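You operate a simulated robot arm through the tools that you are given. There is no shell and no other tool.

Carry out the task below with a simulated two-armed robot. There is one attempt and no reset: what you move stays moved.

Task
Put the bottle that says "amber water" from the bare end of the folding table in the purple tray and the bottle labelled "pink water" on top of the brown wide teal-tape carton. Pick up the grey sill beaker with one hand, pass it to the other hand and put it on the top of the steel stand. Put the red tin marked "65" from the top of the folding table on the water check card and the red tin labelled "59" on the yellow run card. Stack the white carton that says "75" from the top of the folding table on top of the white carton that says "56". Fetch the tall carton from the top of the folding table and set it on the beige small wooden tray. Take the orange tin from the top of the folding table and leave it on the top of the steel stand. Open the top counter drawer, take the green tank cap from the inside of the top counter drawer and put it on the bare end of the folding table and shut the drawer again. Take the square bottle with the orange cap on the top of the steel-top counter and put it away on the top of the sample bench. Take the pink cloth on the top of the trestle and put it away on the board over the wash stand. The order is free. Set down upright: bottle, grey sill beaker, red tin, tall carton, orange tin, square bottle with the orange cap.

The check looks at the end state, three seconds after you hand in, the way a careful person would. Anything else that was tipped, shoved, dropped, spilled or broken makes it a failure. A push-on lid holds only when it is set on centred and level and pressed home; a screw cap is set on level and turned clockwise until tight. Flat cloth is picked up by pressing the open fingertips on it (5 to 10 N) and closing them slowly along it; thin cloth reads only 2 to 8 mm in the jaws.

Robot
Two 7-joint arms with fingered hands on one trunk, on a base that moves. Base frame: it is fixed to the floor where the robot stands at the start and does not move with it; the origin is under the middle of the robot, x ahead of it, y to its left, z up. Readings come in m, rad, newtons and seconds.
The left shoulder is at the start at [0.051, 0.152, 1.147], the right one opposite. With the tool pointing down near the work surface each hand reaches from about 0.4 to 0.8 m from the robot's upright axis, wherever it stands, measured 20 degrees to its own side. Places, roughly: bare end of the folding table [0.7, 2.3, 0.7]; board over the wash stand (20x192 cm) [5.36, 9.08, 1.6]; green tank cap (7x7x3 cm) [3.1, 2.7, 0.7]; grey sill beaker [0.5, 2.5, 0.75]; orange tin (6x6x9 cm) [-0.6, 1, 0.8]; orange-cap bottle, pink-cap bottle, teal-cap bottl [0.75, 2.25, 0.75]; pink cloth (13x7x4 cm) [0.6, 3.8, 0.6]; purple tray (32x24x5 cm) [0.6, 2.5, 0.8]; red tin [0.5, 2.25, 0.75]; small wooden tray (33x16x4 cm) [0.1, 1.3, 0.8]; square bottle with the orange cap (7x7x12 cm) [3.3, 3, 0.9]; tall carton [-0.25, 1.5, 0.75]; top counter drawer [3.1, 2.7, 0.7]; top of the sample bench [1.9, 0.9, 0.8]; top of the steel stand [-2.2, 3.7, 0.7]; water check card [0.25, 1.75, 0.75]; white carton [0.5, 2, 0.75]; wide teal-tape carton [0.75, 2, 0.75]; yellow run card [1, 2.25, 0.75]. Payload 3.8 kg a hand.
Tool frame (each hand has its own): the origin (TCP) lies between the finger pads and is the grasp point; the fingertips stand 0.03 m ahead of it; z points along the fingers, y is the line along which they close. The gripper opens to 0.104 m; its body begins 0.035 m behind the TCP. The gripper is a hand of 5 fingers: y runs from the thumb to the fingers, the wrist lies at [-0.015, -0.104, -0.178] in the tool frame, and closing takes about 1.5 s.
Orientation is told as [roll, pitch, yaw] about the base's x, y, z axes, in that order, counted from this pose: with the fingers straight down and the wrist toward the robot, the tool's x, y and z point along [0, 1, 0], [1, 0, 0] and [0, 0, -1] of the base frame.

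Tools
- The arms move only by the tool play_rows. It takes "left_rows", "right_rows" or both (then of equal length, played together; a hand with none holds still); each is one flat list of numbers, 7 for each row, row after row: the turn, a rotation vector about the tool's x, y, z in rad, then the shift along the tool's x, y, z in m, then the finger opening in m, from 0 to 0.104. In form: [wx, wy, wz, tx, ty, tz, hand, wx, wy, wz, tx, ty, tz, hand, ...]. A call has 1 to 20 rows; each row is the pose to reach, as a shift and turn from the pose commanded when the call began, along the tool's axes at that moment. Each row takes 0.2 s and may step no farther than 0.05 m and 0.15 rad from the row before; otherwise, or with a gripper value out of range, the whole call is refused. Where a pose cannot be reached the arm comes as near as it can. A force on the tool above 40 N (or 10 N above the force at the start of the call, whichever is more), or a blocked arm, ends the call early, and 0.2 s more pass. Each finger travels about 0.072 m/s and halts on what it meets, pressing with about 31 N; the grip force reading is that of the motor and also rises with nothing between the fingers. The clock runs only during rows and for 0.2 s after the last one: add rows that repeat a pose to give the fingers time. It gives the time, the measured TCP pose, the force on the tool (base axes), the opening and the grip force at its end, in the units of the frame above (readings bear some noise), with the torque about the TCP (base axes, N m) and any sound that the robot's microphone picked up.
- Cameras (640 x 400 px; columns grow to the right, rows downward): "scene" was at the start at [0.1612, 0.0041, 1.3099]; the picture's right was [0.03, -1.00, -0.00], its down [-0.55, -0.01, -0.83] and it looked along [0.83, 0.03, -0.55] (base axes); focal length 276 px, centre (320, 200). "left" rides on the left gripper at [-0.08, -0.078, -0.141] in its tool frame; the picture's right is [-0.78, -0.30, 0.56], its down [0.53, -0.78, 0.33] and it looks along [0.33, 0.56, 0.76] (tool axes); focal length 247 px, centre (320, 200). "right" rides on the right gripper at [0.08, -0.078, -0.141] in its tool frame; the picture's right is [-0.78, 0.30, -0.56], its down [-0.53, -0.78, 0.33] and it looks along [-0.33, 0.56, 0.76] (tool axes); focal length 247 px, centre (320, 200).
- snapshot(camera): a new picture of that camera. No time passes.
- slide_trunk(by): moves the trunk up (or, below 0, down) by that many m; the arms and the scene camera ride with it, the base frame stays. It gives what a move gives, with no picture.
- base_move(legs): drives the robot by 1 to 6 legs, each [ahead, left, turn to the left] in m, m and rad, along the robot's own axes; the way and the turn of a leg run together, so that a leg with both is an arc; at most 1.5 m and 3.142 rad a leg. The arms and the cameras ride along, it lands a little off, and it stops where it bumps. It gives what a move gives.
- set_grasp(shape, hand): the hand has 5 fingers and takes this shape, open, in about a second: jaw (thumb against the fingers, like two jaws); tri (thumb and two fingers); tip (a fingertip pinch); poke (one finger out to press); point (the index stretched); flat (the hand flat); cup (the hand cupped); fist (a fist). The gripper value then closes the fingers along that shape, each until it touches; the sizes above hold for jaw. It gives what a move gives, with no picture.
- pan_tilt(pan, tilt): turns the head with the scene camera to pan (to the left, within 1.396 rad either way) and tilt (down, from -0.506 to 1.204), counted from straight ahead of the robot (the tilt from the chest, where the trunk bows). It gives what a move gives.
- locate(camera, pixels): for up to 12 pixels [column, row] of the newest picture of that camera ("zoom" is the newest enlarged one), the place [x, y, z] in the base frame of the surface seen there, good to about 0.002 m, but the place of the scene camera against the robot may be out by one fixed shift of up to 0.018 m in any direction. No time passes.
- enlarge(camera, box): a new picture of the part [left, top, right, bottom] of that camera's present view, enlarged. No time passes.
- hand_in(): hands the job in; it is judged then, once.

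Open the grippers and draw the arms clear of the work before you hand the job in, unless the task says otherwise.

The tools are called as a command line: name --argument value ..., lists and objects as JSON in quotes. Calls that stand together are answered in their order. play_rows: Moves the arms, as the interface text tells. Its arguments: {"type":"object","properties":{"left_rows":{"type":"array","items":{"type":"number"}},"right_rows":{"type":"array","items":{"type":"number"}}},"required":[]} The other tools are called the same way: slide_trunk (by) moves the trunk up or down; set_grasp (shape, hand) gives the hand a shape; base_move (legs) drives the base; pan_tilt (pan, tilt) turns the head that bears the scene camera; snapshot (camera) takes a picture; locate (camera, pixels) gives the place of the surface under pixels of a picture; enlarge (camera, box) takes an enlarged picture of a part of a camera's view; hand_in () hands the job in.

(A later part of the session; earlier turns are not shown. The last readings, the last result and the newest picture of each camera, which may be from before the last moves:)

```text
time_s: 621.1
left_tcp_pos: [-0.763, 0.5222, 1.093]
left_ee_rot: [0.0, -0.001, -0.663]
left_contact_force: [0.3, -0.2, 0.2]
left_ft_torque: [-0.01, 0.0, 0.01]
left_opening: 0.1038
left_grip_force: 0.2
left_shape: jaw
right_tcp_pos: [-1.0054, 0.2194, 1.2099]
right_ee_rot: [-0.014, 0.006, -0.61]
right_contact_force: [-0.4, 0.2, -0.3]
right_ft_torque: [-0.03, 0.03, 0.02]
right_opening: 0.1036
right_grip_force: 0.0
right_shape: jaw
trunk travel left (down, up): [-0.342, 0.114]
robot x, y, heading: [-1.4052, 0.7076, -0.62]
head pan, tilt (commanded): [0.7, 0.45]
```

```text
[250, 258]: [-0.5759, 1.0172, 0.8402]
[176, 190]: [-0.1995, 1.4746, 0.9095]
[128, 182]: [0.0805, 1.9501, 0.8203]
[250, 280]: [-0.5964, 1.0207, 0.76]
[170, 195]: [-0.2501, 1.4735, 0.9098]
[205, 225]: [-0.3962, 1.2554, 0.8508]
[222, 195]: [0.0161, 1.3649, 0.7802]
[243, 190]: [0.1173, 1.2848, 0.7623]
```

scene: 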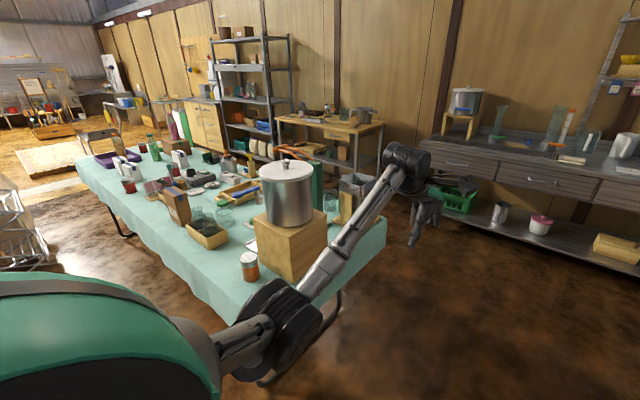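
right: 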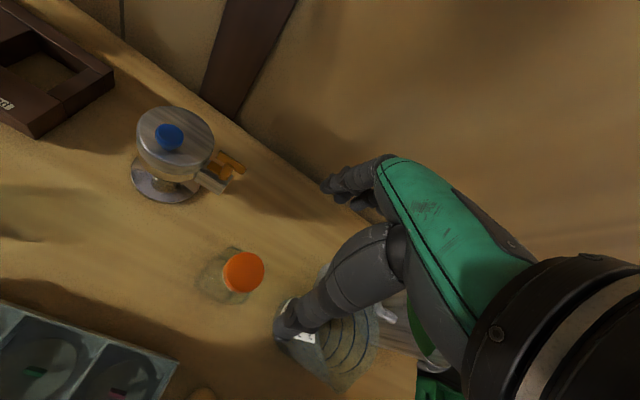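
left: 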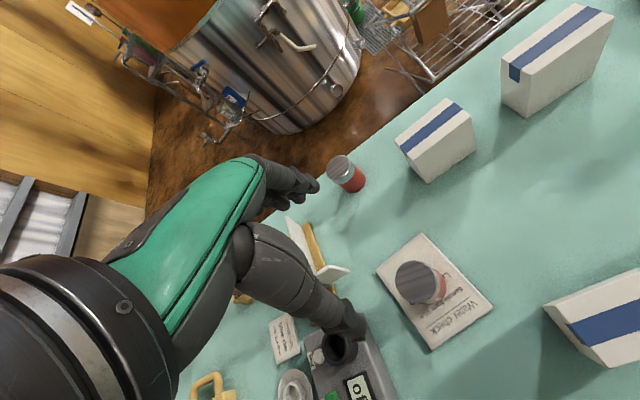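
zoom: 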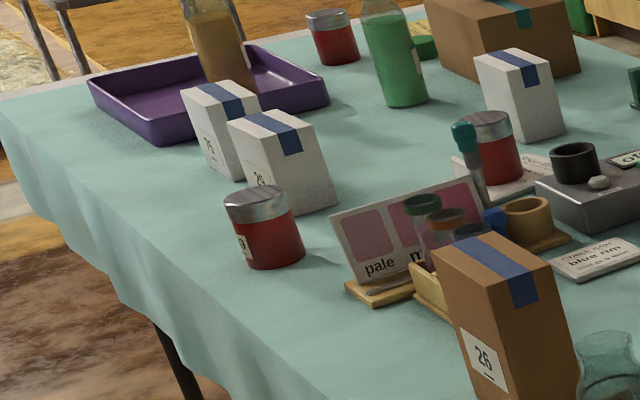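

The tall carton is "26" (only one), the third tin's label ends in 9. I travel along the rear side, staying clear of the pot, to a spot behind tin 59 and carton 75.

base_move --legs '[[-0.3, 0, -0.015], [0, 1.45, 0], [0.28, 0.52, 0]]'

pan_tilt --pan 0.0 --tilt 0.7

snapshot --camera "scene"

enlarge --camera "scene" --box '[150, 130, 430, 310]'

```text
time_s: 628.6
left_tcp_pos: [-0.2453, 1.7055, 1.0906]
left_ee_rot: [0.005, 0.007, -0.656]
left_contact_force: [0.0, 0.5, -0.1]
left_ft_torque: [-0.02, 0.01, -0.01]
left_opening: 0.1042
left_grip_force: 0.1
left_shape: jaw
right_tcp_pos: [-0.4835, 1.3998, 1.2057]
right_ee_rot: [-0.012, 0.013, -0.608]
right_contact_force: [0.5, -0.5, 0.5]
right_ft_torque: [-0.03, 0.0, 0.01]
right_opening: 0.1038
right_grip_force: 0.0
right_shape: jaw
trunk travel left (down, up): [-0.342, 0.114]
robot x, y, heading: [-0.8943, 1.8945, -0.614]
head pan, tilt (commanded): [0.7, 0.45]
stopped in leg 2: the robot was blocked; the commanded pose is now the measured one
```

```text
time_s: 629.7
left_tcp_pos: [-0.2455, 1.7029, 1.0896]
left_ee_rot: [0.007, 0.008, -0.657]
left_contact_force: [-0.3, 0.4, -0.2]
left_ft_torque: [0.03, -0.01, 0.02]
left_opening: 0.104
left_grip_force: 0.0
left_shape: jaw
right_tcp_pos: [-0.4842, 1.3964, 1.2023]
right_ee_rot: [-0.007, 0.015, -0.609]
right_contact_force: [-0.8, -0.5, -0.8]
right_ft_torque: [0.0, 0.0, 0.0]
right_opening: 0.1038
right_grip_force: 0.1
right_shape: jaw
trunk travel left (down, up): [-0.342, 0.114]
robot x, y, heading: [-0.8922, 1.8945, -0.615]
head pan, tilt (commanded): [0.0, 0.7]
```

```text
taken
```

scene: 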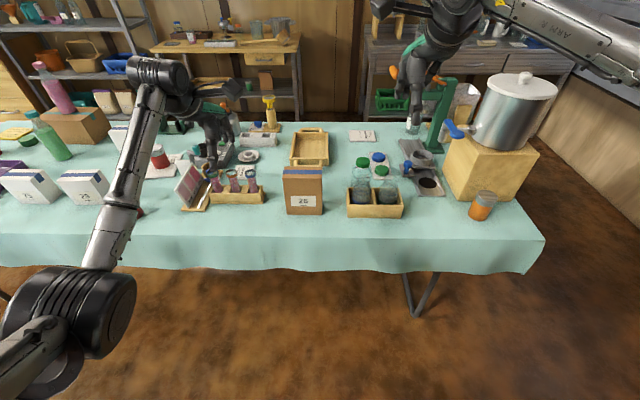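

```text
2.22 times, centred on (290, 220) of scene
```

zoom: 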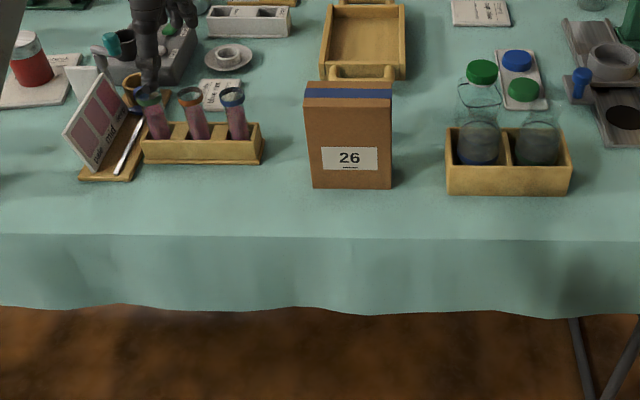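

I was stopped by something on my left at o≈1.44. I move off it and look left.

base_move --legs '[[0.06, -0.06, 0]]'

pan_tilt --pan 1.2 --tilt 0.65

snapshot --camera "scene"

locate --camera "scene" --pixels '[[200, 200], [250, 250], [150, 150], [100, 200], [300, 250], [350, 200], [200, 300], [280, 180], [400, 250], [320, 300]]'

```text
time_s: 630.8
left_tcp_pos: [-0.233, 1.6369, 1.0946]
left_ee_rot: [-0.004, -0.003, -0.659]
left_contact_force: [-0.2, 0.5, 1.0]
left_ft_torque: [-0.03, 0.0, -0.01]
left_opening: 0.1038
left_grip_force: 0.1
left_shape: jaw
right_tcp_pos: [-0.473, 1.3327, 1.213]
right_ee_rot: [-0.019, 0.002, -0.609]
right_contact_force: [0.2, 0.0, -0.5]
right_ft_torque: [-0.01, 0.03, -0.04]
right_opening: 0.1038
right_grip_force: 0.1
right_shape: jaw
trunk travel left (down, up): [-0.342, 0.114]
robot x, y, heading: [-0.8736, 1.8147, -0.613]
head pan, tilt (commanded): [0.0, 0.7]
```

```text
time_s: 632.2
left_tcp_pos: [-0.2319, 1.6306, 1.0935]
left_ee_rot: [0.0, 0.001, -0.657]
left_contact_force: [-0.5, -0.8, 0.3]
left_ft_torque: [0.01, 0.02, -0.02]
left_opening: 0.1038
left_grip_force: 0.1
left_shape: jaw
right_tcp_pos: [-0.4714, 1.3261, 1.2088]
right_ee_rot: [-0.015, 0.007, -0.607]
right_contact_force: [0.0, -1.3, 0.2]
right_ft_torque: [0.02, 0.02, 0.01]
right_opening: 0.1041
right_grip_force: 0.0
right_shape: jaw
trunk travel left (down, up): [-0.342, 0.114]
robot x, y, heading: [-0.8779, 1.813, -0.61]
head pan, tilt (commanded): [1.201, 0.649]
```

```text
taken
```

scene: 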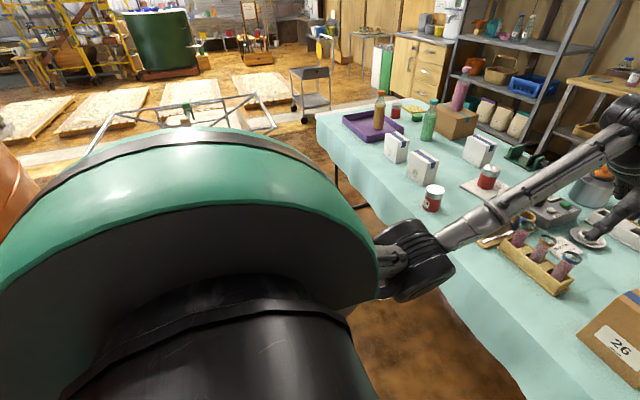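

```text
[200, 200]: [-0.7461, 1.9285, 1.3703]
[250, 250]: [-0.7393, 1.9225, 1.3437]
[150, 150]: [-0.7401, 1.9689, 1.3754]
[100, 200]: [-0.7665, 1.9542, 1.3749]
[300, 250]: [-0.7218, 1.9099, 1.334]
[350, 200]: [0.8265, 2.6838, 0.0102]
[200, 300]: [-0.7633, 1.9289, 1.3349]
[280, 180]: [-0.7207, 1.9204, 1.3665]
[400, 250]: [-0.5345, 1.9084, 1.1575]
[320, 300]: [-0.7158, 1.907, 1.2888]
```

The still's pipework is to my left-rear. I move forward closer to the table first, then left in steps.

base_move --legs '[[0.27, 0, -0.02], [0, 0.45, 0]]'

snapshot --camera "scene"

```text
time_s: 636.4
left_tcp_pos: [0.2479, 1.8242, 1.0942]
left_ee_rot: [-0.001, 0.0, -0.678]
left_contact_force: [0.0, -0.7, 0.3]
left_ft_torque: [-0.02, -0.02, -0.02]
left_opening: 0.1039
left_grip_force: 0.2
left_shape: jaw
right_tcp_pos: [0.0019, 1.5247, 1.2092]
right_ee_rot: [-0.015, 0.007, -0.628]
right_contact_force: [-0.2, 0.3, -0.2]
right_ft_torque: [0.01, -0.02, -0.01]
right_opening: 0.1039
right_grip_force: 0.0
right_shape: jaw
trunk travel left (down, up): [-0.342, 0.114]
robot x, y, heading: [-0.3934, 2.0186, -0.634]
head pan, tilt (commanded): [1.201, 0.649]
```

```text
taken
```

scene: 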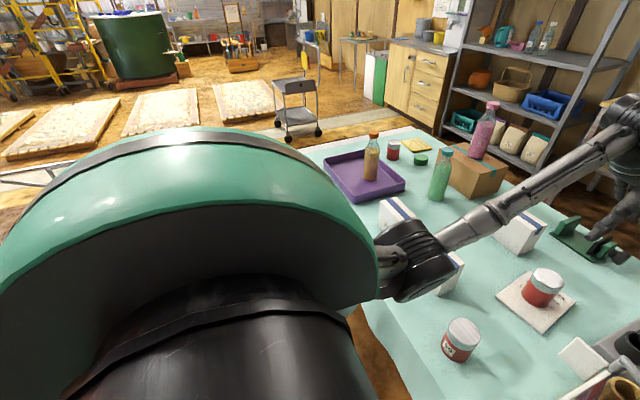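

I read the tin's label from here.

enlarge --camera "scene" --box '[420, 300, 500, 370]'

base_move --legs '[[0, 0.32, 0]]'

pan_tilt --pan 0.2 --tilt 0.8

snapshot --camera "scene"

snapshot --camera "left"

snapshot --camera "right"

```text
5.71 times, centred on (460, 335) of scene
```

zoom: 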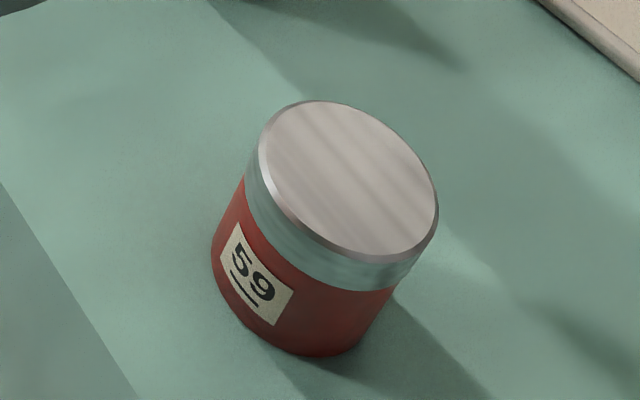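

```text
time_s: 638.5
left_tcp_pos: [0.4383, 2.0834, 1.0939]
left_ee_rot: [0.0, 0.001, -0.677]
left_contact_force: [-0.7, 0.5, 0.6]
left_ft_torque: [-0.02, 0.0, 0.01]
left_opening: 0.1037
left_grip_force: 0.1
left_shape: jaw
right_tcp_pos: [0.191, 1.7831, 1.2091]
right_ee_rot: [-0.015, 0.006, -0.626]
right_contact_force: [0.7, -0.2, -0.1]
right_ft_torque: [0.0, 0.0, -0.02]
right_opening: 0.1037
right_grip_force: 0.1
right_shape: jaw
trunk travel left (down, up): [-0.342, 0.114]
robot x, y, heading: [-0.2025, 2.2804, -0.627]
head pan, tilt (commanded): [1.201, 0.649]
```

```text
time_s: 639.8
left_tcp_pos: [0.4374, 2.0846, 1.0939]
left_ee_rot: [0.001, -0.001, -0.677]
left_contact_force: [-0.3, 1.0, -0.1]
left_ft_torque: [0.0, 0.03, 0.01]
left_opening: 0.1036
left_grip_force: 0.1
left_shape: jaw
right_tcp_pos: [0.1925, 1.7844, 1.2086]
right_ee_rot: [-0.015, 0.006, -0.626]
right_contact_force: [-0.1, 0.6, -0.2]
right_ft_torque: [-0.02, 0.0, -0.01]
right_opening: 0.1039
right_grip_force: 0.1
right_shape: jaw
trunk travel left (down, up): [-0.342, 0.114]
robot x, y, heading: [-0.2003, 2.2787, -0.63]
head pan, tilt (commanded): [0.201, 0.799]
```

```text
taken
```

scene: 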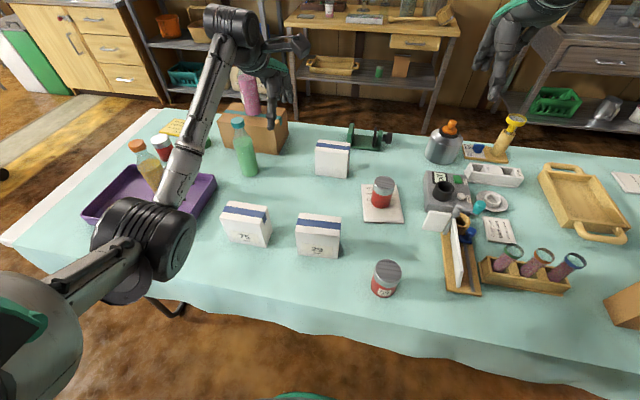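

```text
taken
```

left: 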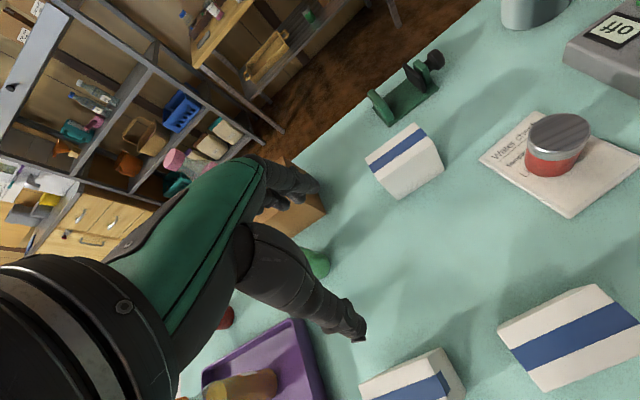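

```text
taken
```

right: 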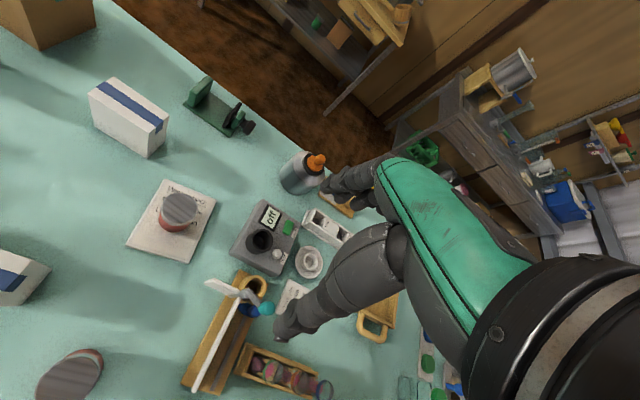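

Labels confirmed: tin "59", cartons "75" and "79". I take carton 75 with the left hand: over its centre (0.388,2.226) and down.

play_rows --left_rows '[0, 0, -0.02, 0.026, -0.042, 0, 0.104, 0, 0, -0.042, 0.052, -0.085, 0, 0.104, 0, 0, -0.042, 0.0788, -0.127, 0, 0.104, 0, 0, -0.042, 0.0788, -0.127, 0.045, 0.104, 0, 0, -0.042, 0.0788, -0.127, 0.09, 0.104, 0, 0, -0.042, 0.0788, -0.127, 0.135, 0.104, 0, 0, -0.042, 0.0788, -0.127, 0.17, 0.104, 0, 0, -0.042, 0.0788, -0.127, 0.17, 0.104]'

snapshot --camera "left"

snapshot --camera "scene"

```text
refused: row 2 steps farther than a row can; nothing moved
```

```text
taken
```

left: 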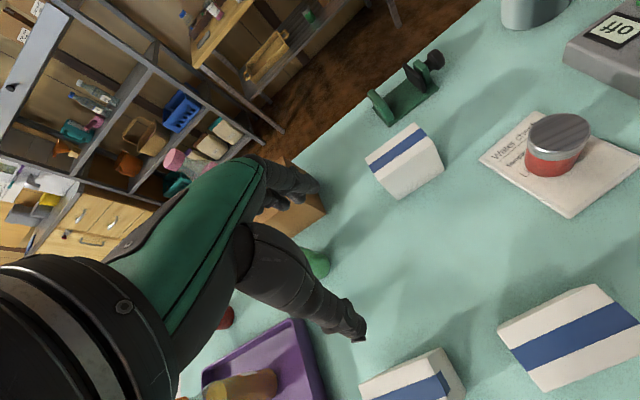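

```text
taken
```

scene: 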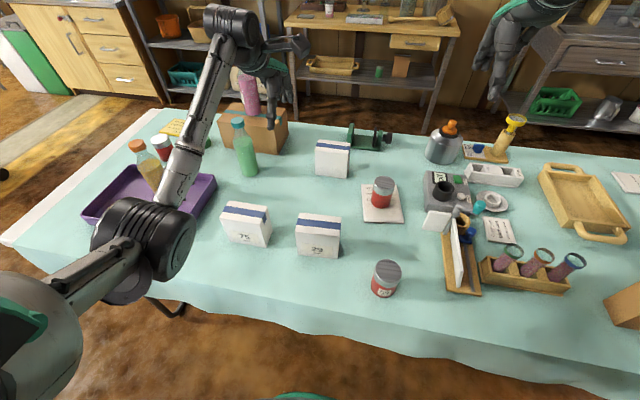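

I check the left elbow's height over the tray and amber bottle, then move in smaller steps.

locate --camera "scene" --pixels '[[145, 250], [130, 285], [185, 170], [140, 148], [110, 280]]'

play_rows --left_rows '[0, 0, -0.02, 0.02, -0.032, 0, 0.104, 0, 0, -0.042, 0.04, -0.064, 0, 0.104, 0, 0, -0.042, 0.06, -0.096, 0, 0.104, 0, 0, -0.042, 0.0788, -0.127, 0, 0.104, 0, 0, -0.042, 0.0788, -0.127, 0.045, 0.104, 0, 0, -0.042, 0.0788, -0.127, 0.09, 0.104, 0, 0, -0.042, 0.0788, -0.127, 0.135, 0.104, 0, 0, -0.042, 0.0788, -0.127, 0.17, 0.104, 0, 0, -0.042, 0.0788, -0.127, 0.17, 0.104]'

snapshot --camera "left"

snapshot --camera "scene"

```text
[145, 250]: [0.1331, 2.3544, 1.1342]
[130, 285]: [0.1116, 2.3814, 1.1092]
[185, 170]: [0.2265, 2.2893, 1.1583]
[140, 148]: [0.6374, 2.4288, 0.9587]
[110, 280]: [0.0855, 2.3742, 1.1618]
```

```text
time_s: 641.8
left_tcp_pos: [0.3877, 2.225, 0.9236]
left_ee_rot: [0.0, 0.0, -0.635]
left_contact_force: [-0.7, -1.0, 0.1]
left_ft_torque: [0.0, -0.01, 0.0]
left_opening: 0.1039
left_grip_force: 0.1
left_shape: jaw
right_tcp_pos: [0.1931, 1.7844, 1.2094]
right_ee_rot: [-0.015, 0.007, -0.625]
right_contact_force: [0.9, 0.1, 0.6]
right_ft_torque: [-0.02, -0.01, -0.01]
right_opening: 0.1033
right_grip_force: 0.1
right_shape: jaw
trunk travel left (down, up): [-0.342, 0.114]
robot x, y, heading: [-0.2038, 2.2821, -0.63]
head pan, tilt (commanded): [0.201, 0.799]
```

```text
taken
```

left: 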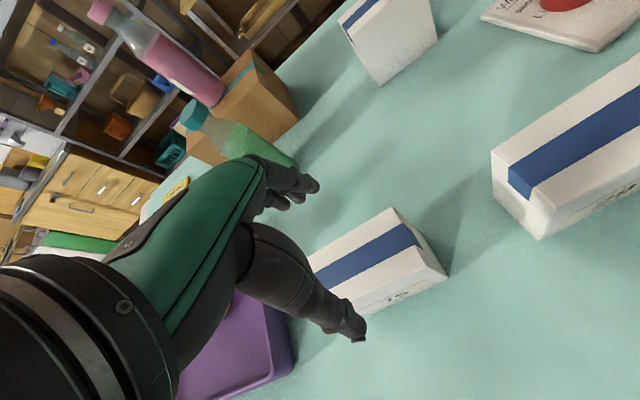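

```text
taken
```

scene: 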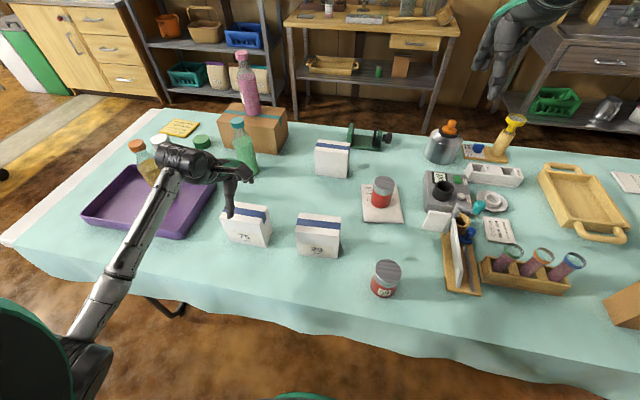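

Well aligned over carton 75. I descend 10 cm and close on its thickness.

play_rows --left_rows '[0, 0, 0, 0, 0, 0.04, 0.104, 0, 0, 0, 0, 0, 0.08, 0.104, 0, 0, 0, 0, 0, 0.102, 0.104, 0, 0, 0, 0, 0, 0.102, 0.09, 0, 0, 0, 0, 0, 0.102, 0.078, 0, 0, 0, 0, 0, 0.102, 0.066, 0, 0, 0, 0, 0, 0.102, 0.055, 0, 0, 0, 0, 0, 0.102, 0.045, 0, 0, 0, 0, 0, 0.102, 0.03, 0, 0, 0, 0, 0, 0.102, 0.01, 0, 0, 0, 0, 0, 0.102, 0.0, 0, 0, 0, 0, 0, 0.102, 0.0]'

snapshot --camera "left"

```text
time_s: 644.4
left_tcp_pos: [0.3886, 2.2252, 0.822]
left_ee_rot: [-0.001, 0.001, -0.635]
left_contact_force: [-0.9, -0.3, 0.3]
left_ft_torque: [0.04, 0.01, -0.06]
left_opening: 0.0557
left_grip_force: 30.7
left_shape: jaw
right_tcp_pos: [0.1917, 1.7851, 1.2083]
right_ee_rot: [-0.015, 0.008, -0.628]
right_contact_force: [0.3, 0.1, -0.2]
right_ft_torque: [-0.04, 0.01, 0.0]
right_opening: 0.1037
right_grip_force: 0.0
right_shape: jaw
trunk travel left (down, up): [-0.342, 0.114]
robot x, y, heading: [-0.2005, 2.2737, -0.628]
head pan, tilt (commanded): [0.201, 0.799]
```

```text
taken
```

left: 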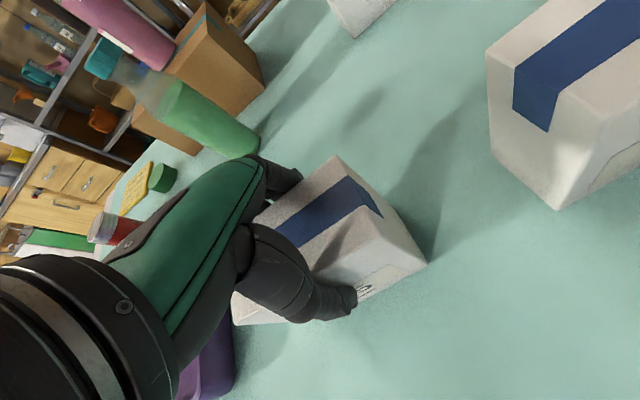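

Gripped (0.056 m). I lift it 23 cm and move the base 14 cm closer to the table so I can set it on carton 56 directly from this side.

play_rows --left_rows '[0, 0, 0, 0, 0, -0.01, 0, 0, 0, 0, 0, 0, -0.03, 0, 0, 0, 0, 0, 0, -0.06, 0, 0, 0, 0, 0, 0, -0.1, 0, 0, 0, 0, 0, 0, -0.14, 0, 0, 0, 0, 0, 0, -0.18, 0, 0, 0, 0, 0, 0, -0.22, 0, 0, 0, 0, 0, 0, -0.23, 0]'

base_move --legs '[[0.13, 0, 0]]'

snapshot --camera "left"

snapshot --camera "scene"

```text
time_s: 646.2
left_tcp_pos: [0.3892, 2.2249, 1.0519]
left_ee_rot: [-0.002, 0.001, -0.635]
left_contact_force: [0.2, -0.9, -2.2]
left_ft_torque: [-0.01, -0.05, -0.02]
left_opening: 0.0554
left_grip_force: 30.5
left_shape: jaw
right_tcp_pos: [0.1941, 1.7846, 1.2086]
right_ee_rot: [-0.016, 0.007, -0.626]
right_contact_force: [0.6, 0.5, 0.0]
right_ft_torque: [-0.01, 0.0, 0.0]
right_opening: 0.1037
right_grip_force: 0.0
right_shape: jaw
trunk travel left (down, up): [-0.342, 0.114]
robot x, y, heading: [-0.2014, 2.2791, -0.628]
head pan, tilt (commanded): [0.201, 0.799]
```

```text
time_s: 647.5
left_tcp_pos: [0.4924, 2.1489, 1.0529]
left_ee_rot: [-0.001, -0.001, -0.635]
left_contact_force: [-0.3, -0.1, -2.5]
left_ft_torque: [0.01, -0.03, -0.02]
left_opening: 0.0553
left_grip_force: 31.1
left_shape: jaw
right_tcp_pos: [0.2964, 1.708, 1.2105]
right_ee_rot: [-0.016, 0.006, -0.629]
right_contact_force: [0.4, -1.0, -0.3]
right_ft_torque: [-0.01, 0.02, -0.01]
right_opening: 0.1039
right_grip_force: 0.1
right_shape: jaw
trunk travel left (down, up): [-0.342, 0.114]
robot x, y, heading: [-0.0975, 2.2047, -0.635]
head pan, tilt (commanded): [0.201, 0.799]
```

```text
taken
```

left: 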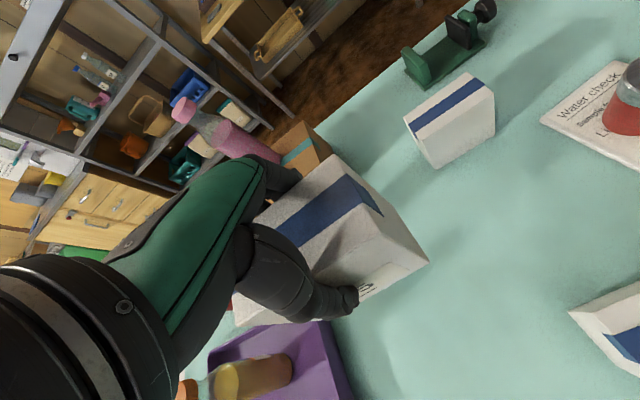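

```text
taken
```

scene: 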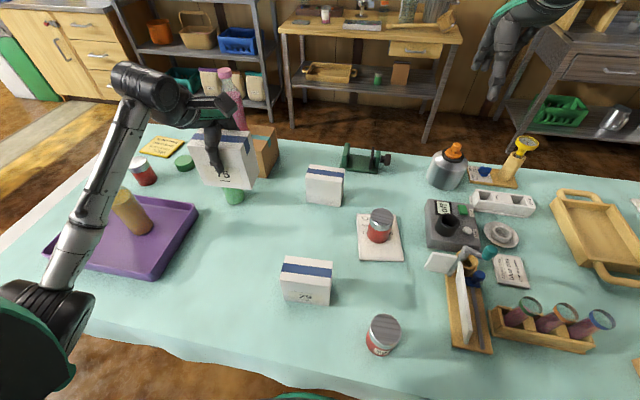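

I locate carton 56's top corners from the left view.

enlarge --camera "left" --box '[390, 60, 510, 180]'

```text
3.33 times, centred on (450, 120) of left
```

zoom: 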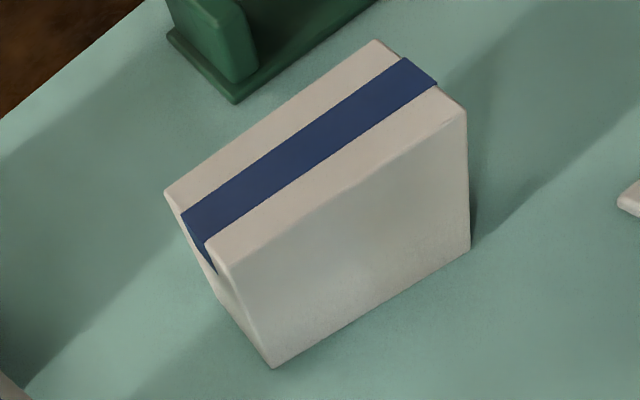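

locate --camera "zoom" --pixels '[[168, 195], [378, 44], [463, 108], [215, 258], [310, 150], [272, 362], [465, 245], [345, 250]]'

```text
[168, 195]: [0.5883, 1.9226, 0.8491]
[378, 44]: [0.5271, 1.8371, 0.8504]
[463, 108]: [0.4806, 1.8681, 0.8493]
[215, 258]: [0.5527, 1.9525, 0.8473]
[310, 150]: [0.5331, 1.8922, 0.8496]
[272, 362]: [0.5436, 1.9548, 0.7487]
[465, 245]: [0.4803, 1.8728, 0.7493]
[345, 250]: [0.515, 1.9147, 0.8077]
```

Carton 56's top centre is (0.537,1.895), z 0.849, same orientation. I carry carton 75 over it and lower to ~2 cm above.

play_rows --left_rows '[0, 0, 0, -0.03, 0.031, 0, 0, 0, 0, 0, -0.06, 0.062, 0, 0, 0, 0, 0, -0.09, 0.093, 0, 0, 0, 0, 0, -0.12, 0.124, 0, 0, 0, 0, 0, -0.15, 0.155, 0, 0, 0, 0, 0, -0.1777, 0.1866, 0, 0, 0, 0, 0, -0.1777, 0.1866, 0.04, 0, 0, 0, 0, -0.1777, 0.1866, 0.08, 0, 0, 0, 0, -0.1777, 0.1866, 0.1, 0, 0, 0, 0, -0.1777, 0.1866, 0.1, 0]'

snapshot --camera "left"

snapshot --camera "scene"

enlarge --camera "scene" --box '[250, 80, 430, 250]'

```text
time_s: 649.7
left_tcp_pos: [0.5387, 1.8938, 0.9526]
left_ee_rot: [0.001, 0.001, -0.635]
left_contact_force: [0.5, -0.7, -2.5]
left_ft_torque: [0.01, 0.0, 0.0]
left_opening: 0.0551
left_grip_force: 31.4
left_shape: jaw
right_tcp_pos: [0.2977, 1.7082, 1.2089]
right_ee_rot: [-0.016, 0.008, -0.627]
right_contact_force: [1.2, -0.3, 0.5]
right_ft_torque: [-0.03, -0.01, 0.0]
right_opening: 0.1038
right_grip_force: 0.2
right_shape: jaw
trunk travel left (down, up): [-0.342, 0.114]
robot x, y, heading: [-0.0972, 2.2033, -0.627]
head pan, tilt (commanded): [0.201, 0.799]
```

```text
taken
```

left: 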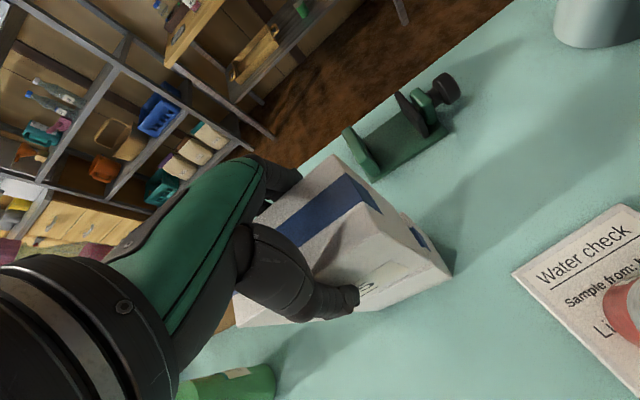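

```text
taken
```

scene: 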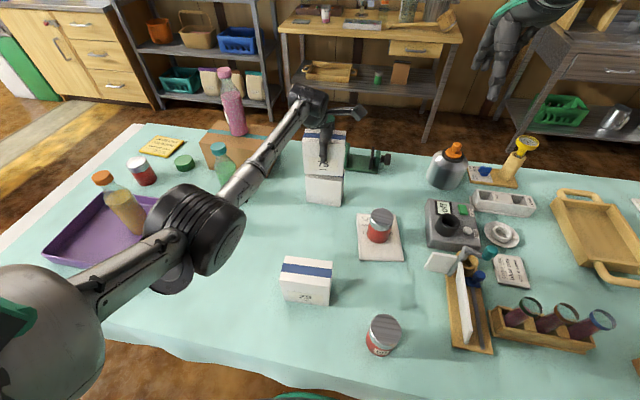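

```text
2.35 times, centred on (340, 165) of scene
```

zoom: 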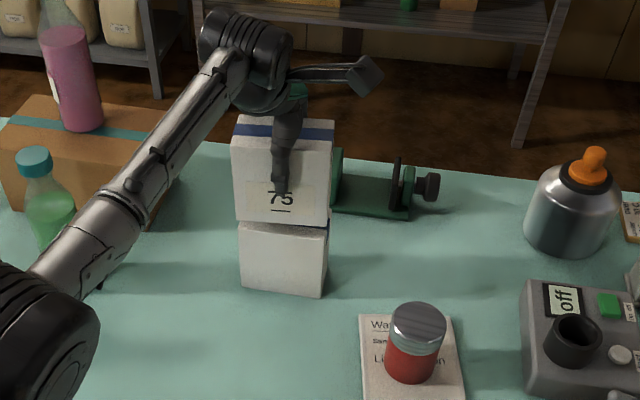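

Aligned above carton 56. I check the forearm's height near the teal bottle before the final lowering.

locate --camera "scene" --pixels '[[245, 178], [225, 195], [265, 155], [222, 152], [200, 230], [180, 215]]'

play_rows --left_rows '[0, 0, 0, 0, 0, 0.01, 0, 0, 0, 0, 0, 0, 0.016, 0, 0, 0, 0, 0, 0, 0.02, 0, 0, 0, 0, 0, 0, 0.022, 0, 0, 0, 0, 0, 0, 0.022, 0]'

```text
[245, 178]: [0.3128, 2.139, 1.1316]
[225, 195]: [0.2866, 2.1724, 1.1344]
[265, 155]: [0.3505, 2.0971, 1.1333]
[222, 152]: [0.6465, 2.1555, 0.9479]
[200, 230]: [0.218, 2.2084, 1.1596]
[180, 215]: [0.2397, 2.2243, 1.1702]
```

```text
time_s: 650.9
left_tcp_pos: [0.5376, 1.8946, 0.9312]
left_ee_rot: [-0.002, -0.002, -0.636]
left_contact_force: [0.2, -0.4, 4.2]
left_ft_torque: [0.12, 0.01, 0.01]
left_opening: 0.0554
left_grip_force: 31.1
left_shape: jaw
right_tcp_pos: [0.2984, 1.708, 1.2097]
right_ee_rot: [-0.017, 0.004, -0.629]
right_contact_force: [-0.2, 0.2, -1.4]
right_ft_torque: [-0.01, -0.01, 0.0]
right_opening: 0.1038
right_grip_force: 0.1
right_shape: jaw
trunk travel left (down, up): [-0.342, 0.114]
robot x, y, heading: [-0.0962, 2.2029, -0.632]
head pan, tilt (commanded): [0.201, 0.799]
```

Contact with carton 56 (4 N). I open slowly and rise.

play_rows --left_rows '[0, 0, 0, 0, 0, 0, 0.054, 0, 0, 0, 0, 0, 0, 0.06, 0, 0, 0, 0, 0, 0, 0.068, 0, 0, 0, 0, 0, 0, 0.08, 0, 0, 0, 0, 0, 0, 0.095, 0, 0, 0, 0, 0, 0, 0.104, 0, 0, 0, 0, 0, 0, 0.104, 0, 0, 0, 0, 0, -0.02, 0.104, 0, 0, 0, 0, 0, -0.05, 0.104, 0, 0, 0, 0, 0, -0.09, 0.104, 0, 0, 0, 0, 0, -0.13, 0.104, 0, 0, 0, 0, 0, -0.17, 0.104]'

snapshot --camera "left"

snapshot --camera "scene"

```text
time_s: 653.5
left_tcp_pos: [0.5368, 1.8945, 1.101]
left_ee_rot: [-0.001, -0.002, -0.636]
left_contact_force: [-0.1, 0.0, 0.2]
left_ft_torque: [-0.01, -0.01, -0.03]
left_opening: 0.104
left_grip_force: 0.0
left_shape: jaw
right_tcp_pos: [0.2965, 1.7073, 1.2091]
right_ee_rot: [-0.015, 0.005, -0.628]
right_contact_force: [1.5, -0.2, 0.3]
right_ft_torque: [-0.02, 0.0, 0.03]
right_opening: 0.104
right_grip_force: 0.1
right_shape: jaw
trunk travel left (down, up): [-0.342, 0.114]
robot x, y, heading: [-0.0991, 2.2045, -0.63]
head pan, tilt (commanded): [0.201, 0.799]
```

```text
taken
```

left: 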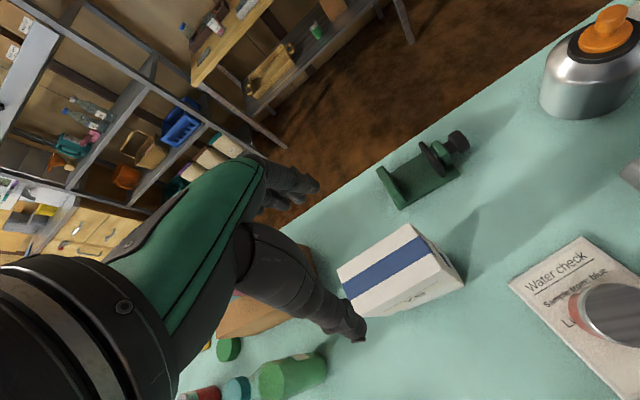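

```text
taken
```

scene: 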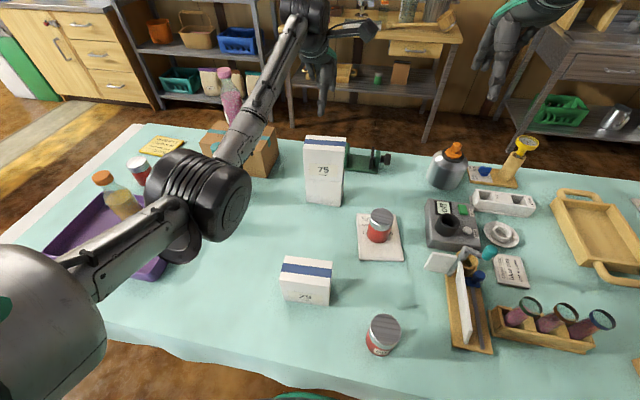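

Carton 75 stands on 56. Next the tall carton: I back off and move right along the rear to put it (s≈0.10) in the right arm's sector.

base_move --legs '[[-0.17, 0, 0], [0, -0.5, 0]]'

pan_tilt --pan -0.1 --tilt 0.75

snapshot --camera "scene"

snapshot --camera "right"

```text
time_s: 657.5
left_tcp_pos: [0.1053, 1.5911, 1.1005]
left_ee_rot: [-0.002, 0.001, -0.638]
left_contact_force: [-0.6, -0.1, 0.4]
left_ft_torque: [0.0, -0.02, 0.01]
left_opening: 0.1041
left_grip_force: 0.1
left_shape: jaw
right_tcp_pos: [-0.1349, 1.406, 1.2095]
right_ee_rot: [-0.019, 0.006, -0.626]
right_contact_force: [-0.3, 0.6, -0.1]
right_ft_torque: [0.01, -0.01, 0.02]
right_opening: 0.1038
right_grip_force: 0.1
right_shape: jaw
trunk travel left (down, up): [-0.342, 0.114]
robot x, y, heading: [-0.5265, 1.9019, -0.628]
head pan, tilt (commanded): [0.201, 0.799]
```

```text
time_s: 658.3
left_tcp_pos: [0.1042, 1.5911, 1.1004]
left_ee_rot: [-0.001, -0.001, -0.637]
left_contact_force: [-0.4, 0.5, -0.2]
left_ft_torque: [0.02, 0.0, 0.02]
left_opening: 0.1041
left_grip_force: 0.0
left_shape: jaw
right_tcp_pos: [-0.1365, 1.4051, 1.2096]
right_ee_rot: [-0.017, 0.007, -0.627]
right_contact_force: [-0.2, 0.5, 0.4]
right_ft_torque: [0.0, 0.01, -0.03]
right_opening: 0.1036
right_grip_force: 0.1
right_shape: jaw
trunk travel left (down, up): [-0.342, 0.114]
robot x, y, heading: [-0.5272, 1.9005, -0.627]
head pan, tilt (commanded): [-0.099, 0.75]
```

```text
taken
```

scene: 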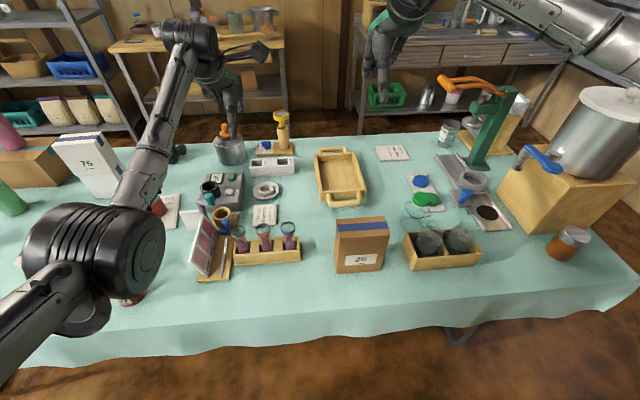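

```text
taken
```

right: 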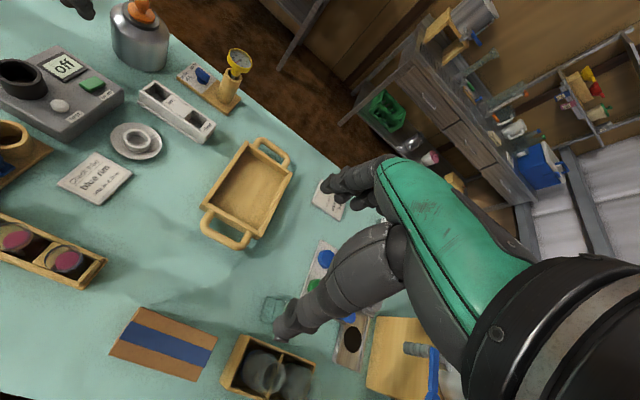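

I locate the tall carton's top corners and the wooden tray's floor in the right view.

locate --camera "right" --pixels '[[131, 309], [216, 327], [194, 379], [111, 350], [163, 343], [252, 150], [288, 178], [250, 232], [208, 205], [248, 190], [232, 240], [268, 150]]'

enlarge --camera "right" --box '[180, 120, 320, 260]'

```text
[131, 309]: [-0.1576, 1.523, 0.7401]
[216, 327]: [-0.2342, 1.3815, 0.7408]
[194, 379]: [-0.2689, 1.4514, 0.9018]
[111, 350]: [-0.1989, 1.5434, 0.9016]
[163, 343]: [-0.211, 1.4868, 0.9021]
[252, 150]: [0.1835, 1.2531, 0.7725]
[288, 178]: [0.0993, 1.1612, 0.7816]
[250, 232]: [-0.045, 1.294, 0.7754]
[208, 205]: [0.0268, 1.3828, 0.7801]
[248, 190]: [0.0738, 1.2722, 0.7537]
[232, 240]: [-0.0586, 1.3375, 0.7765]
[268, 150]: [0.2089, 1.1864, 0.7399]
```

```text
2.86 times, centred on (250, 190) of right
```

zoom: 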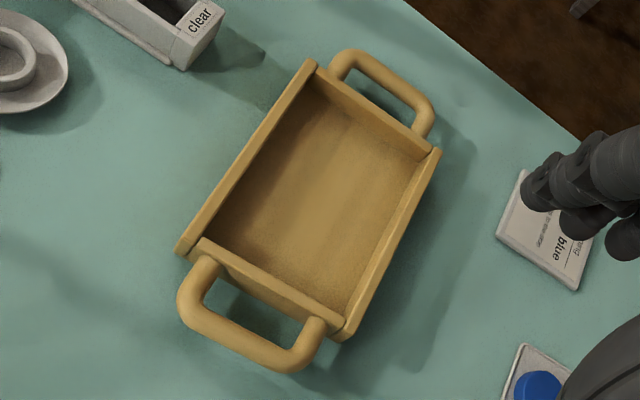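

Tray interior centre is (0.066,1.273), floor 0.754, ≈12×20 cm; the carton (11.6×5.5 cm) fits best turned 90°. I take the tall carton from above with the right hand.

play_rows --right_rows '[0, 0, 0, 0.006, -0.035, 0, 0.104, 0, 0, 0, 0.012, -0.07, 0, 0.104, 0, 0, 0, 0.0172, -0.1057, 0, 0.104, 0, 0, 0, 0.0172, -0.1057, 0.045, 0.104, 0, 0, 0, 0.0172, -0.1057, 0.09, 0.104, 0, 0, 0, 0.0172, -0.1057, 0.135, 0.104, 0, 0, 0, 0.0172, -0.1057, 0.18, 0.104, 0, 0, 0, 0.0172, -0.1057, 0.215, 0.104, 0, 0, 0, 0.0172, -0.1057, 0.215, 0.104]'

snapshot --camera "right"

snapshot --camera "scene"

```text
time_s: 660.3
left_tcp_pos: [0.1048, 1.592, 1.0997]
left_ee_rot: [0.001, 0.0, -0.637]
left_contact_force: [0.7, -0.1, 0.6]
left_ft_torque: [0.01, -0.03, 0.02]
left_opening: 0.1039
left_grip_force: 0.2
left_shape: jaw
right_tcp_pos: [-0.2149, 1.4799, 0.9942]
right_ee_rot: [-0.016, 0.004, -0.629]
right_contact_force: [0.3, -0.2, -0.6]
right_ft_torque: [0.02, -0.01, 0.02]
right_opening: 0.1041
right_grip_force: 0.1
right_shape: jaw
trunk travel left (down, up): [-0.342, 0.114]
robot x, y, heading: [-0.532, 1.899, -0.633]
head pan, tilt (commanded): [-0.099, 0.75]
```

```text
taken
```

right: 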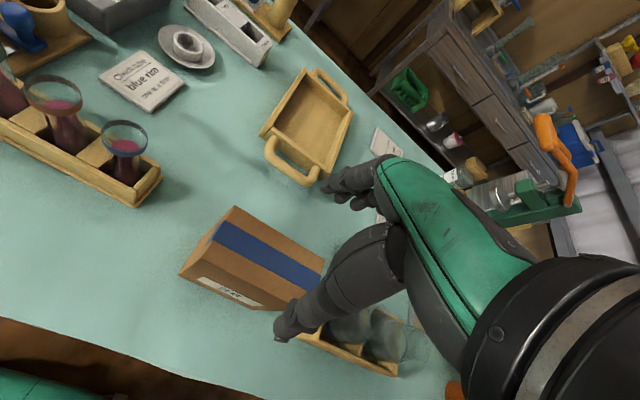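

```text
taken
```

scene: 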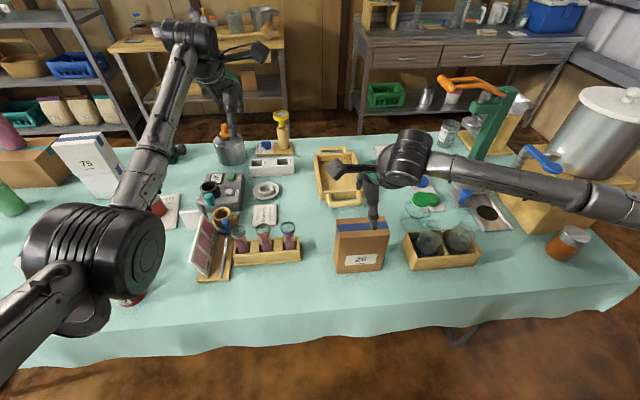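

I check the carton's top corners from this closer view to centre the grip.

locate --camera "right" --pixels '[[235, 211], [186, 270], [320, 265], [255, 262], [215, 236], [300, 275], [262, 303]]'

```text
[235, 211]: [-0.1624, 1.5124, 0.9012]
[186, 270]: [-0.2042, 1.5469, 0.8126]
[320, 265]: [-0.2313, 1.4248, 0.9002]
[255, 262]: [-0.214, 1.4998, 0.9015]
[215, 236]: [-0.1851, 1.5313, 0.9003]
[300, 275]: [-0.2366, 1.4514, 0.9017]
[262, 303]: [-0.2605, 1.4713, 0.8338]
```

The TCP (-0.215,1.480) is centred on the carton top (-0.215,1.483). I descend and close.

play_rows --right_rows '[0, 0, 0, 0.002, -0.001, 0.04, 0.104, 0, 0, 0, 0.002, -0.001, 0.08, 0.104, 0, 0, 0, 0.002, -0.001, 0.11, 0.104, 0, 0, 0, 0.002, -0.001, 0.121, 0.104, 0, 0, 0, 0.002, -0.001, 0.121, 0.09, 0, 0, 0, 0.002, -0.001, 0.121, 0.078, 0, 0, 0, 0.002, -0.001, 0.121, 0.066, 0, 0, 0, 0.002, -0.001, 0.121, 0.055, 0, 0, 0, 0.002, -0.001, 0.121, 0.045, 0, 0, 0, 0.002, -0.001, 0.121, 0.03, 0, 0, 0, 0.002, -0.001, 0.121, 0.01, 0, 0, 0, 0.002, -0.001, 0.121, 0.0, 0, 0, 0, 0.002, -0.001, 0.121, 0.0]'

snapshot --camera "right"

```text
time_s: 663.1
left_tcp_pos: [0.105, 1.591, 1.1018]
left_ee_rot: [0.0, 0.0, -0.636]
left_contact_force: [0.8, 0.3, 0.5]
left_ft_torque: [-0.01, -0.01, 0.0]
left_opening: 0.1039
left_grip_force: 0.0
left_shape: jaw
right_tcp_pos: [-0.2157, 1.48, 0.8744]
right_ee_rot: [-0.016, 0.007, -0.628]
right_contact_force: [-0.7, -0.8, -0.8]
right_ft_torque: [0.06, 0.04, 0.07]
right_opening: 0.0539
right_grip_force: 30.7
right_shape: jaw
trunk travel left (down, up): [-0.342, 0.114]
robot x, y, heading: [-0.5292, 1.9027, -0.635]
head pan, tilt (commanded): [-0.099, 0.75]
```

```text
taken
```

right: 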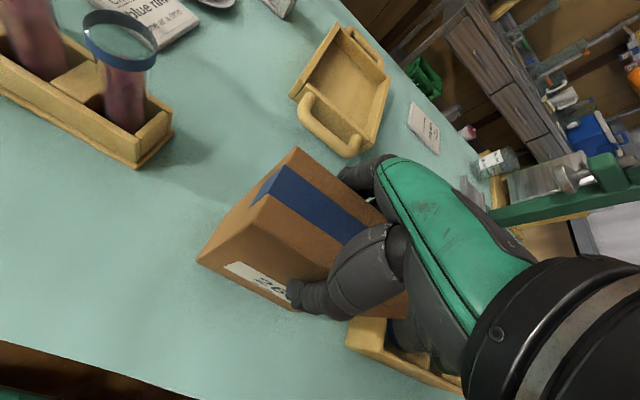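

Gripped (0.054 m). I lift it 20 cm and turn the hand 60° counter-clockwise so the carton will fit along the tray.

play_rows --right_rows '[0, 0, 0, 0, 0, -0.01, 0, 0, 0, 0, 0, 0, -0.03, 0, 0, 0, 0, 0, 0, -0.06, 0, 0, 0, 0, 0, 0, -0.1, 0, 0, 0, 0, 0, 0, -0.14, 0, 0, 0, 0, 0, 0, -0.18, 0, 0, 0, 0, 0, 0, -0.2, 0, 0, 0, -0.14, 0, 0, -0.2, 0, 0, 0, -0.28, 0, 0, -0.2, 0, 0, 0, -0.42, 0, 0, -0.2, 0, 0, 0, -0.56, 0, 0, -0.2, 0, 0, 0, -0.7, 0, 0, -0.2, 0, 0, 0, -0.84, 0, 0, -0.2, 0, 0, 0, -0.95, 0, 0, -0.2, 0, 0, 0, -1.05, 0, 0, -0.2, 0, 0, 0, -1.05, 0, 0, -0.2, 0]'

base_move --legs '[[0.16, -0.1, 0]]'

snapshot --camera "right"

snapshot --camera "scene"

```text
time_s: 666.5
left_tcp_pos: [0.1057, 1.5905, 1.1006]
left_ee_rot: [0.001, 0.002, -0.638]
left_contact_force: [0.1, -0.2, 0.0]
left_ft_torque: [-0.02, 0.01, -0.03]
left_opening: 0.1038
left_grip_force: 0.2
left_shape: jaw
right_tcp_pos: [-0.2176, 1.4878, 1.0756]
right_ee_rot: [-0.032, 0.019, 0.117]
right_contact_force: [-0.1, 0.7, -3.5]
right_ft_torque: [-0.01, 0.0, 0.01]
right_opening: 0.0537
right_grip_force: 31.0
right_shape: jaw
right hand out of reach, approached as far as the arm can: row 13, 14, 15, 16
trunk travel left (down, up): [-0.342, 0.114]
robot x, y, heading: [-0.5339, 1.9031, -0.63]
head pan, tilt (commanded): [-0.099, 0.75]
```

```text
time_s: 668.1
left_tcp_pos: [0.1754, 1.4162, 1.102]
left_ee_rot: [-0.001, -0.002, -0.635]
left_contact_force: [-0.1, 1.1, 0.1]
left_ft_torque: [-0.04, -0.02, 0.02]
left_opening: 0.1037
left_grip_force: 0.1
left_shape: jaw
right_tcp_pos: [-0.1487, 1.3141, 1.0769]
right_ee_rot: [-0.033, 0.018, 0.119]
right_contact_force: [0.1, 0.3, -3.6]
right_ft_torque: [-0.01, -0.01, -0.01]
right_opening: 0.0538
right_grip_force: 30.9
right_shape: jaw
trunk travel left (down, up): [-0.342, 0.114]
robot x, y, heading: [-0.46, 1.7268, -0.633]
head pan, tilt (commanded): [-0.099, 0.75]
```

```text
taken
```

right: 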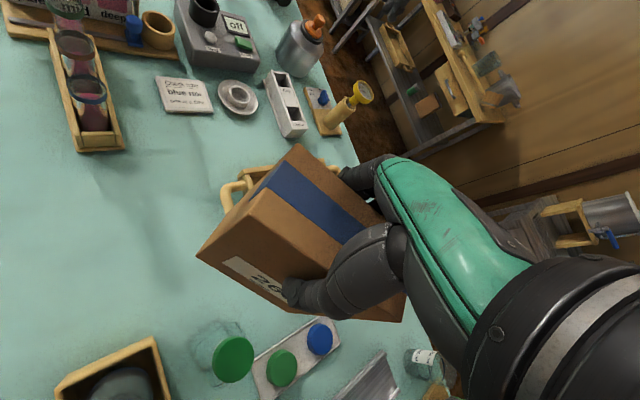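

```text
taken
```

scene: 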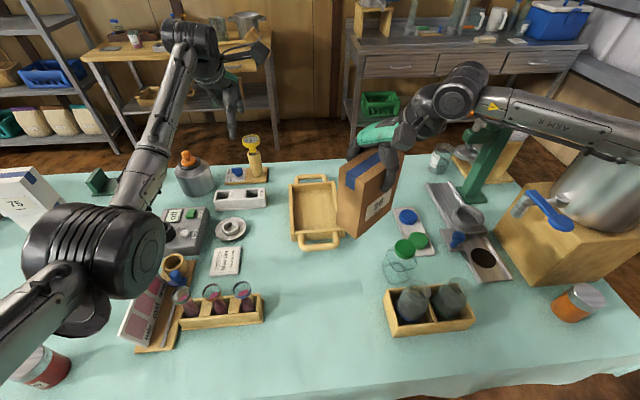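

The turn stopped at 43° here. I move out over the tray first and then try to turn further.

play_rows --right_rows '[0, 0, 0, -0.011, 0.035, 0, 0, 0, 0, 0, -0.022, 0.07, 0, 0, 0, 0, 0, -0.033, 0.105, 0, 0, 0, 0, 0, -0.044, 0.14, 0, 0, 0, 0, 0, -0.055, 0.175, 0, 0, 0, 0, 0, -0.0663, 0.2083, 0, 0, 0, 0, -0.1, -0.0663, 0.2083, 0, 0, 0, 0, -0.2, -0.0663, 0.2083, 0, 0, 0, 0, -0.3, -0.0663, 0.2083, 0, 0, 0, 0, -0.4, -0.0663, 0.2083, 0, 0, 0, 0, -0.5, -0.0663, 0.2083, 0, 0, 0, 0, -0.6, -0.0663, 0.2083, 0, 0, 0, 0, -0.6, -0.0663, 0.2083, 0, 0]'

snapshot --camera "scene"

```text
time_s: 670.9
left_tcp_pos: [0.1774, 1.4168, 1.1004]
left_ee_rot: [-0.003, 0.001, -0.636]
left_contact_force: [-1.2, 0.9, 0.5]
left_ft_torque: [-0.04, 0.01, -0.02]
left_opening: 0.1037
left_grip_force: 0.0
left_shape: jaw
right_tcp_pos: [-0.0742, 1.3846, 1.0774]
right_ee_rot: [-0.218, 0.008, 0.393]
right_contact_force: [0.1, 0.3, -2.9]
right_ft_torque: [0.01, 0.02, 0.0]
right_opening: 0.0535
right_grip_force: 31.4
right_shape: jaw
right hand out of reach, approached as far as the arm can: row 2, 3, 4, 5, 6, 7, 8, 9, 10, 11, 12, 13
trunk travel left (down, up): [-0.342, 0.114]
robot x, y, heading: [-0.4618, 1.7227, -0.627]
head pan, tilt (commanded): [-0.099, 0.75]
```

```text
taken
```

scene: 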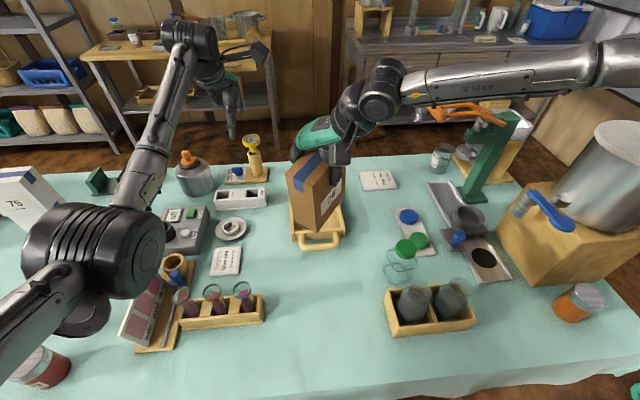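

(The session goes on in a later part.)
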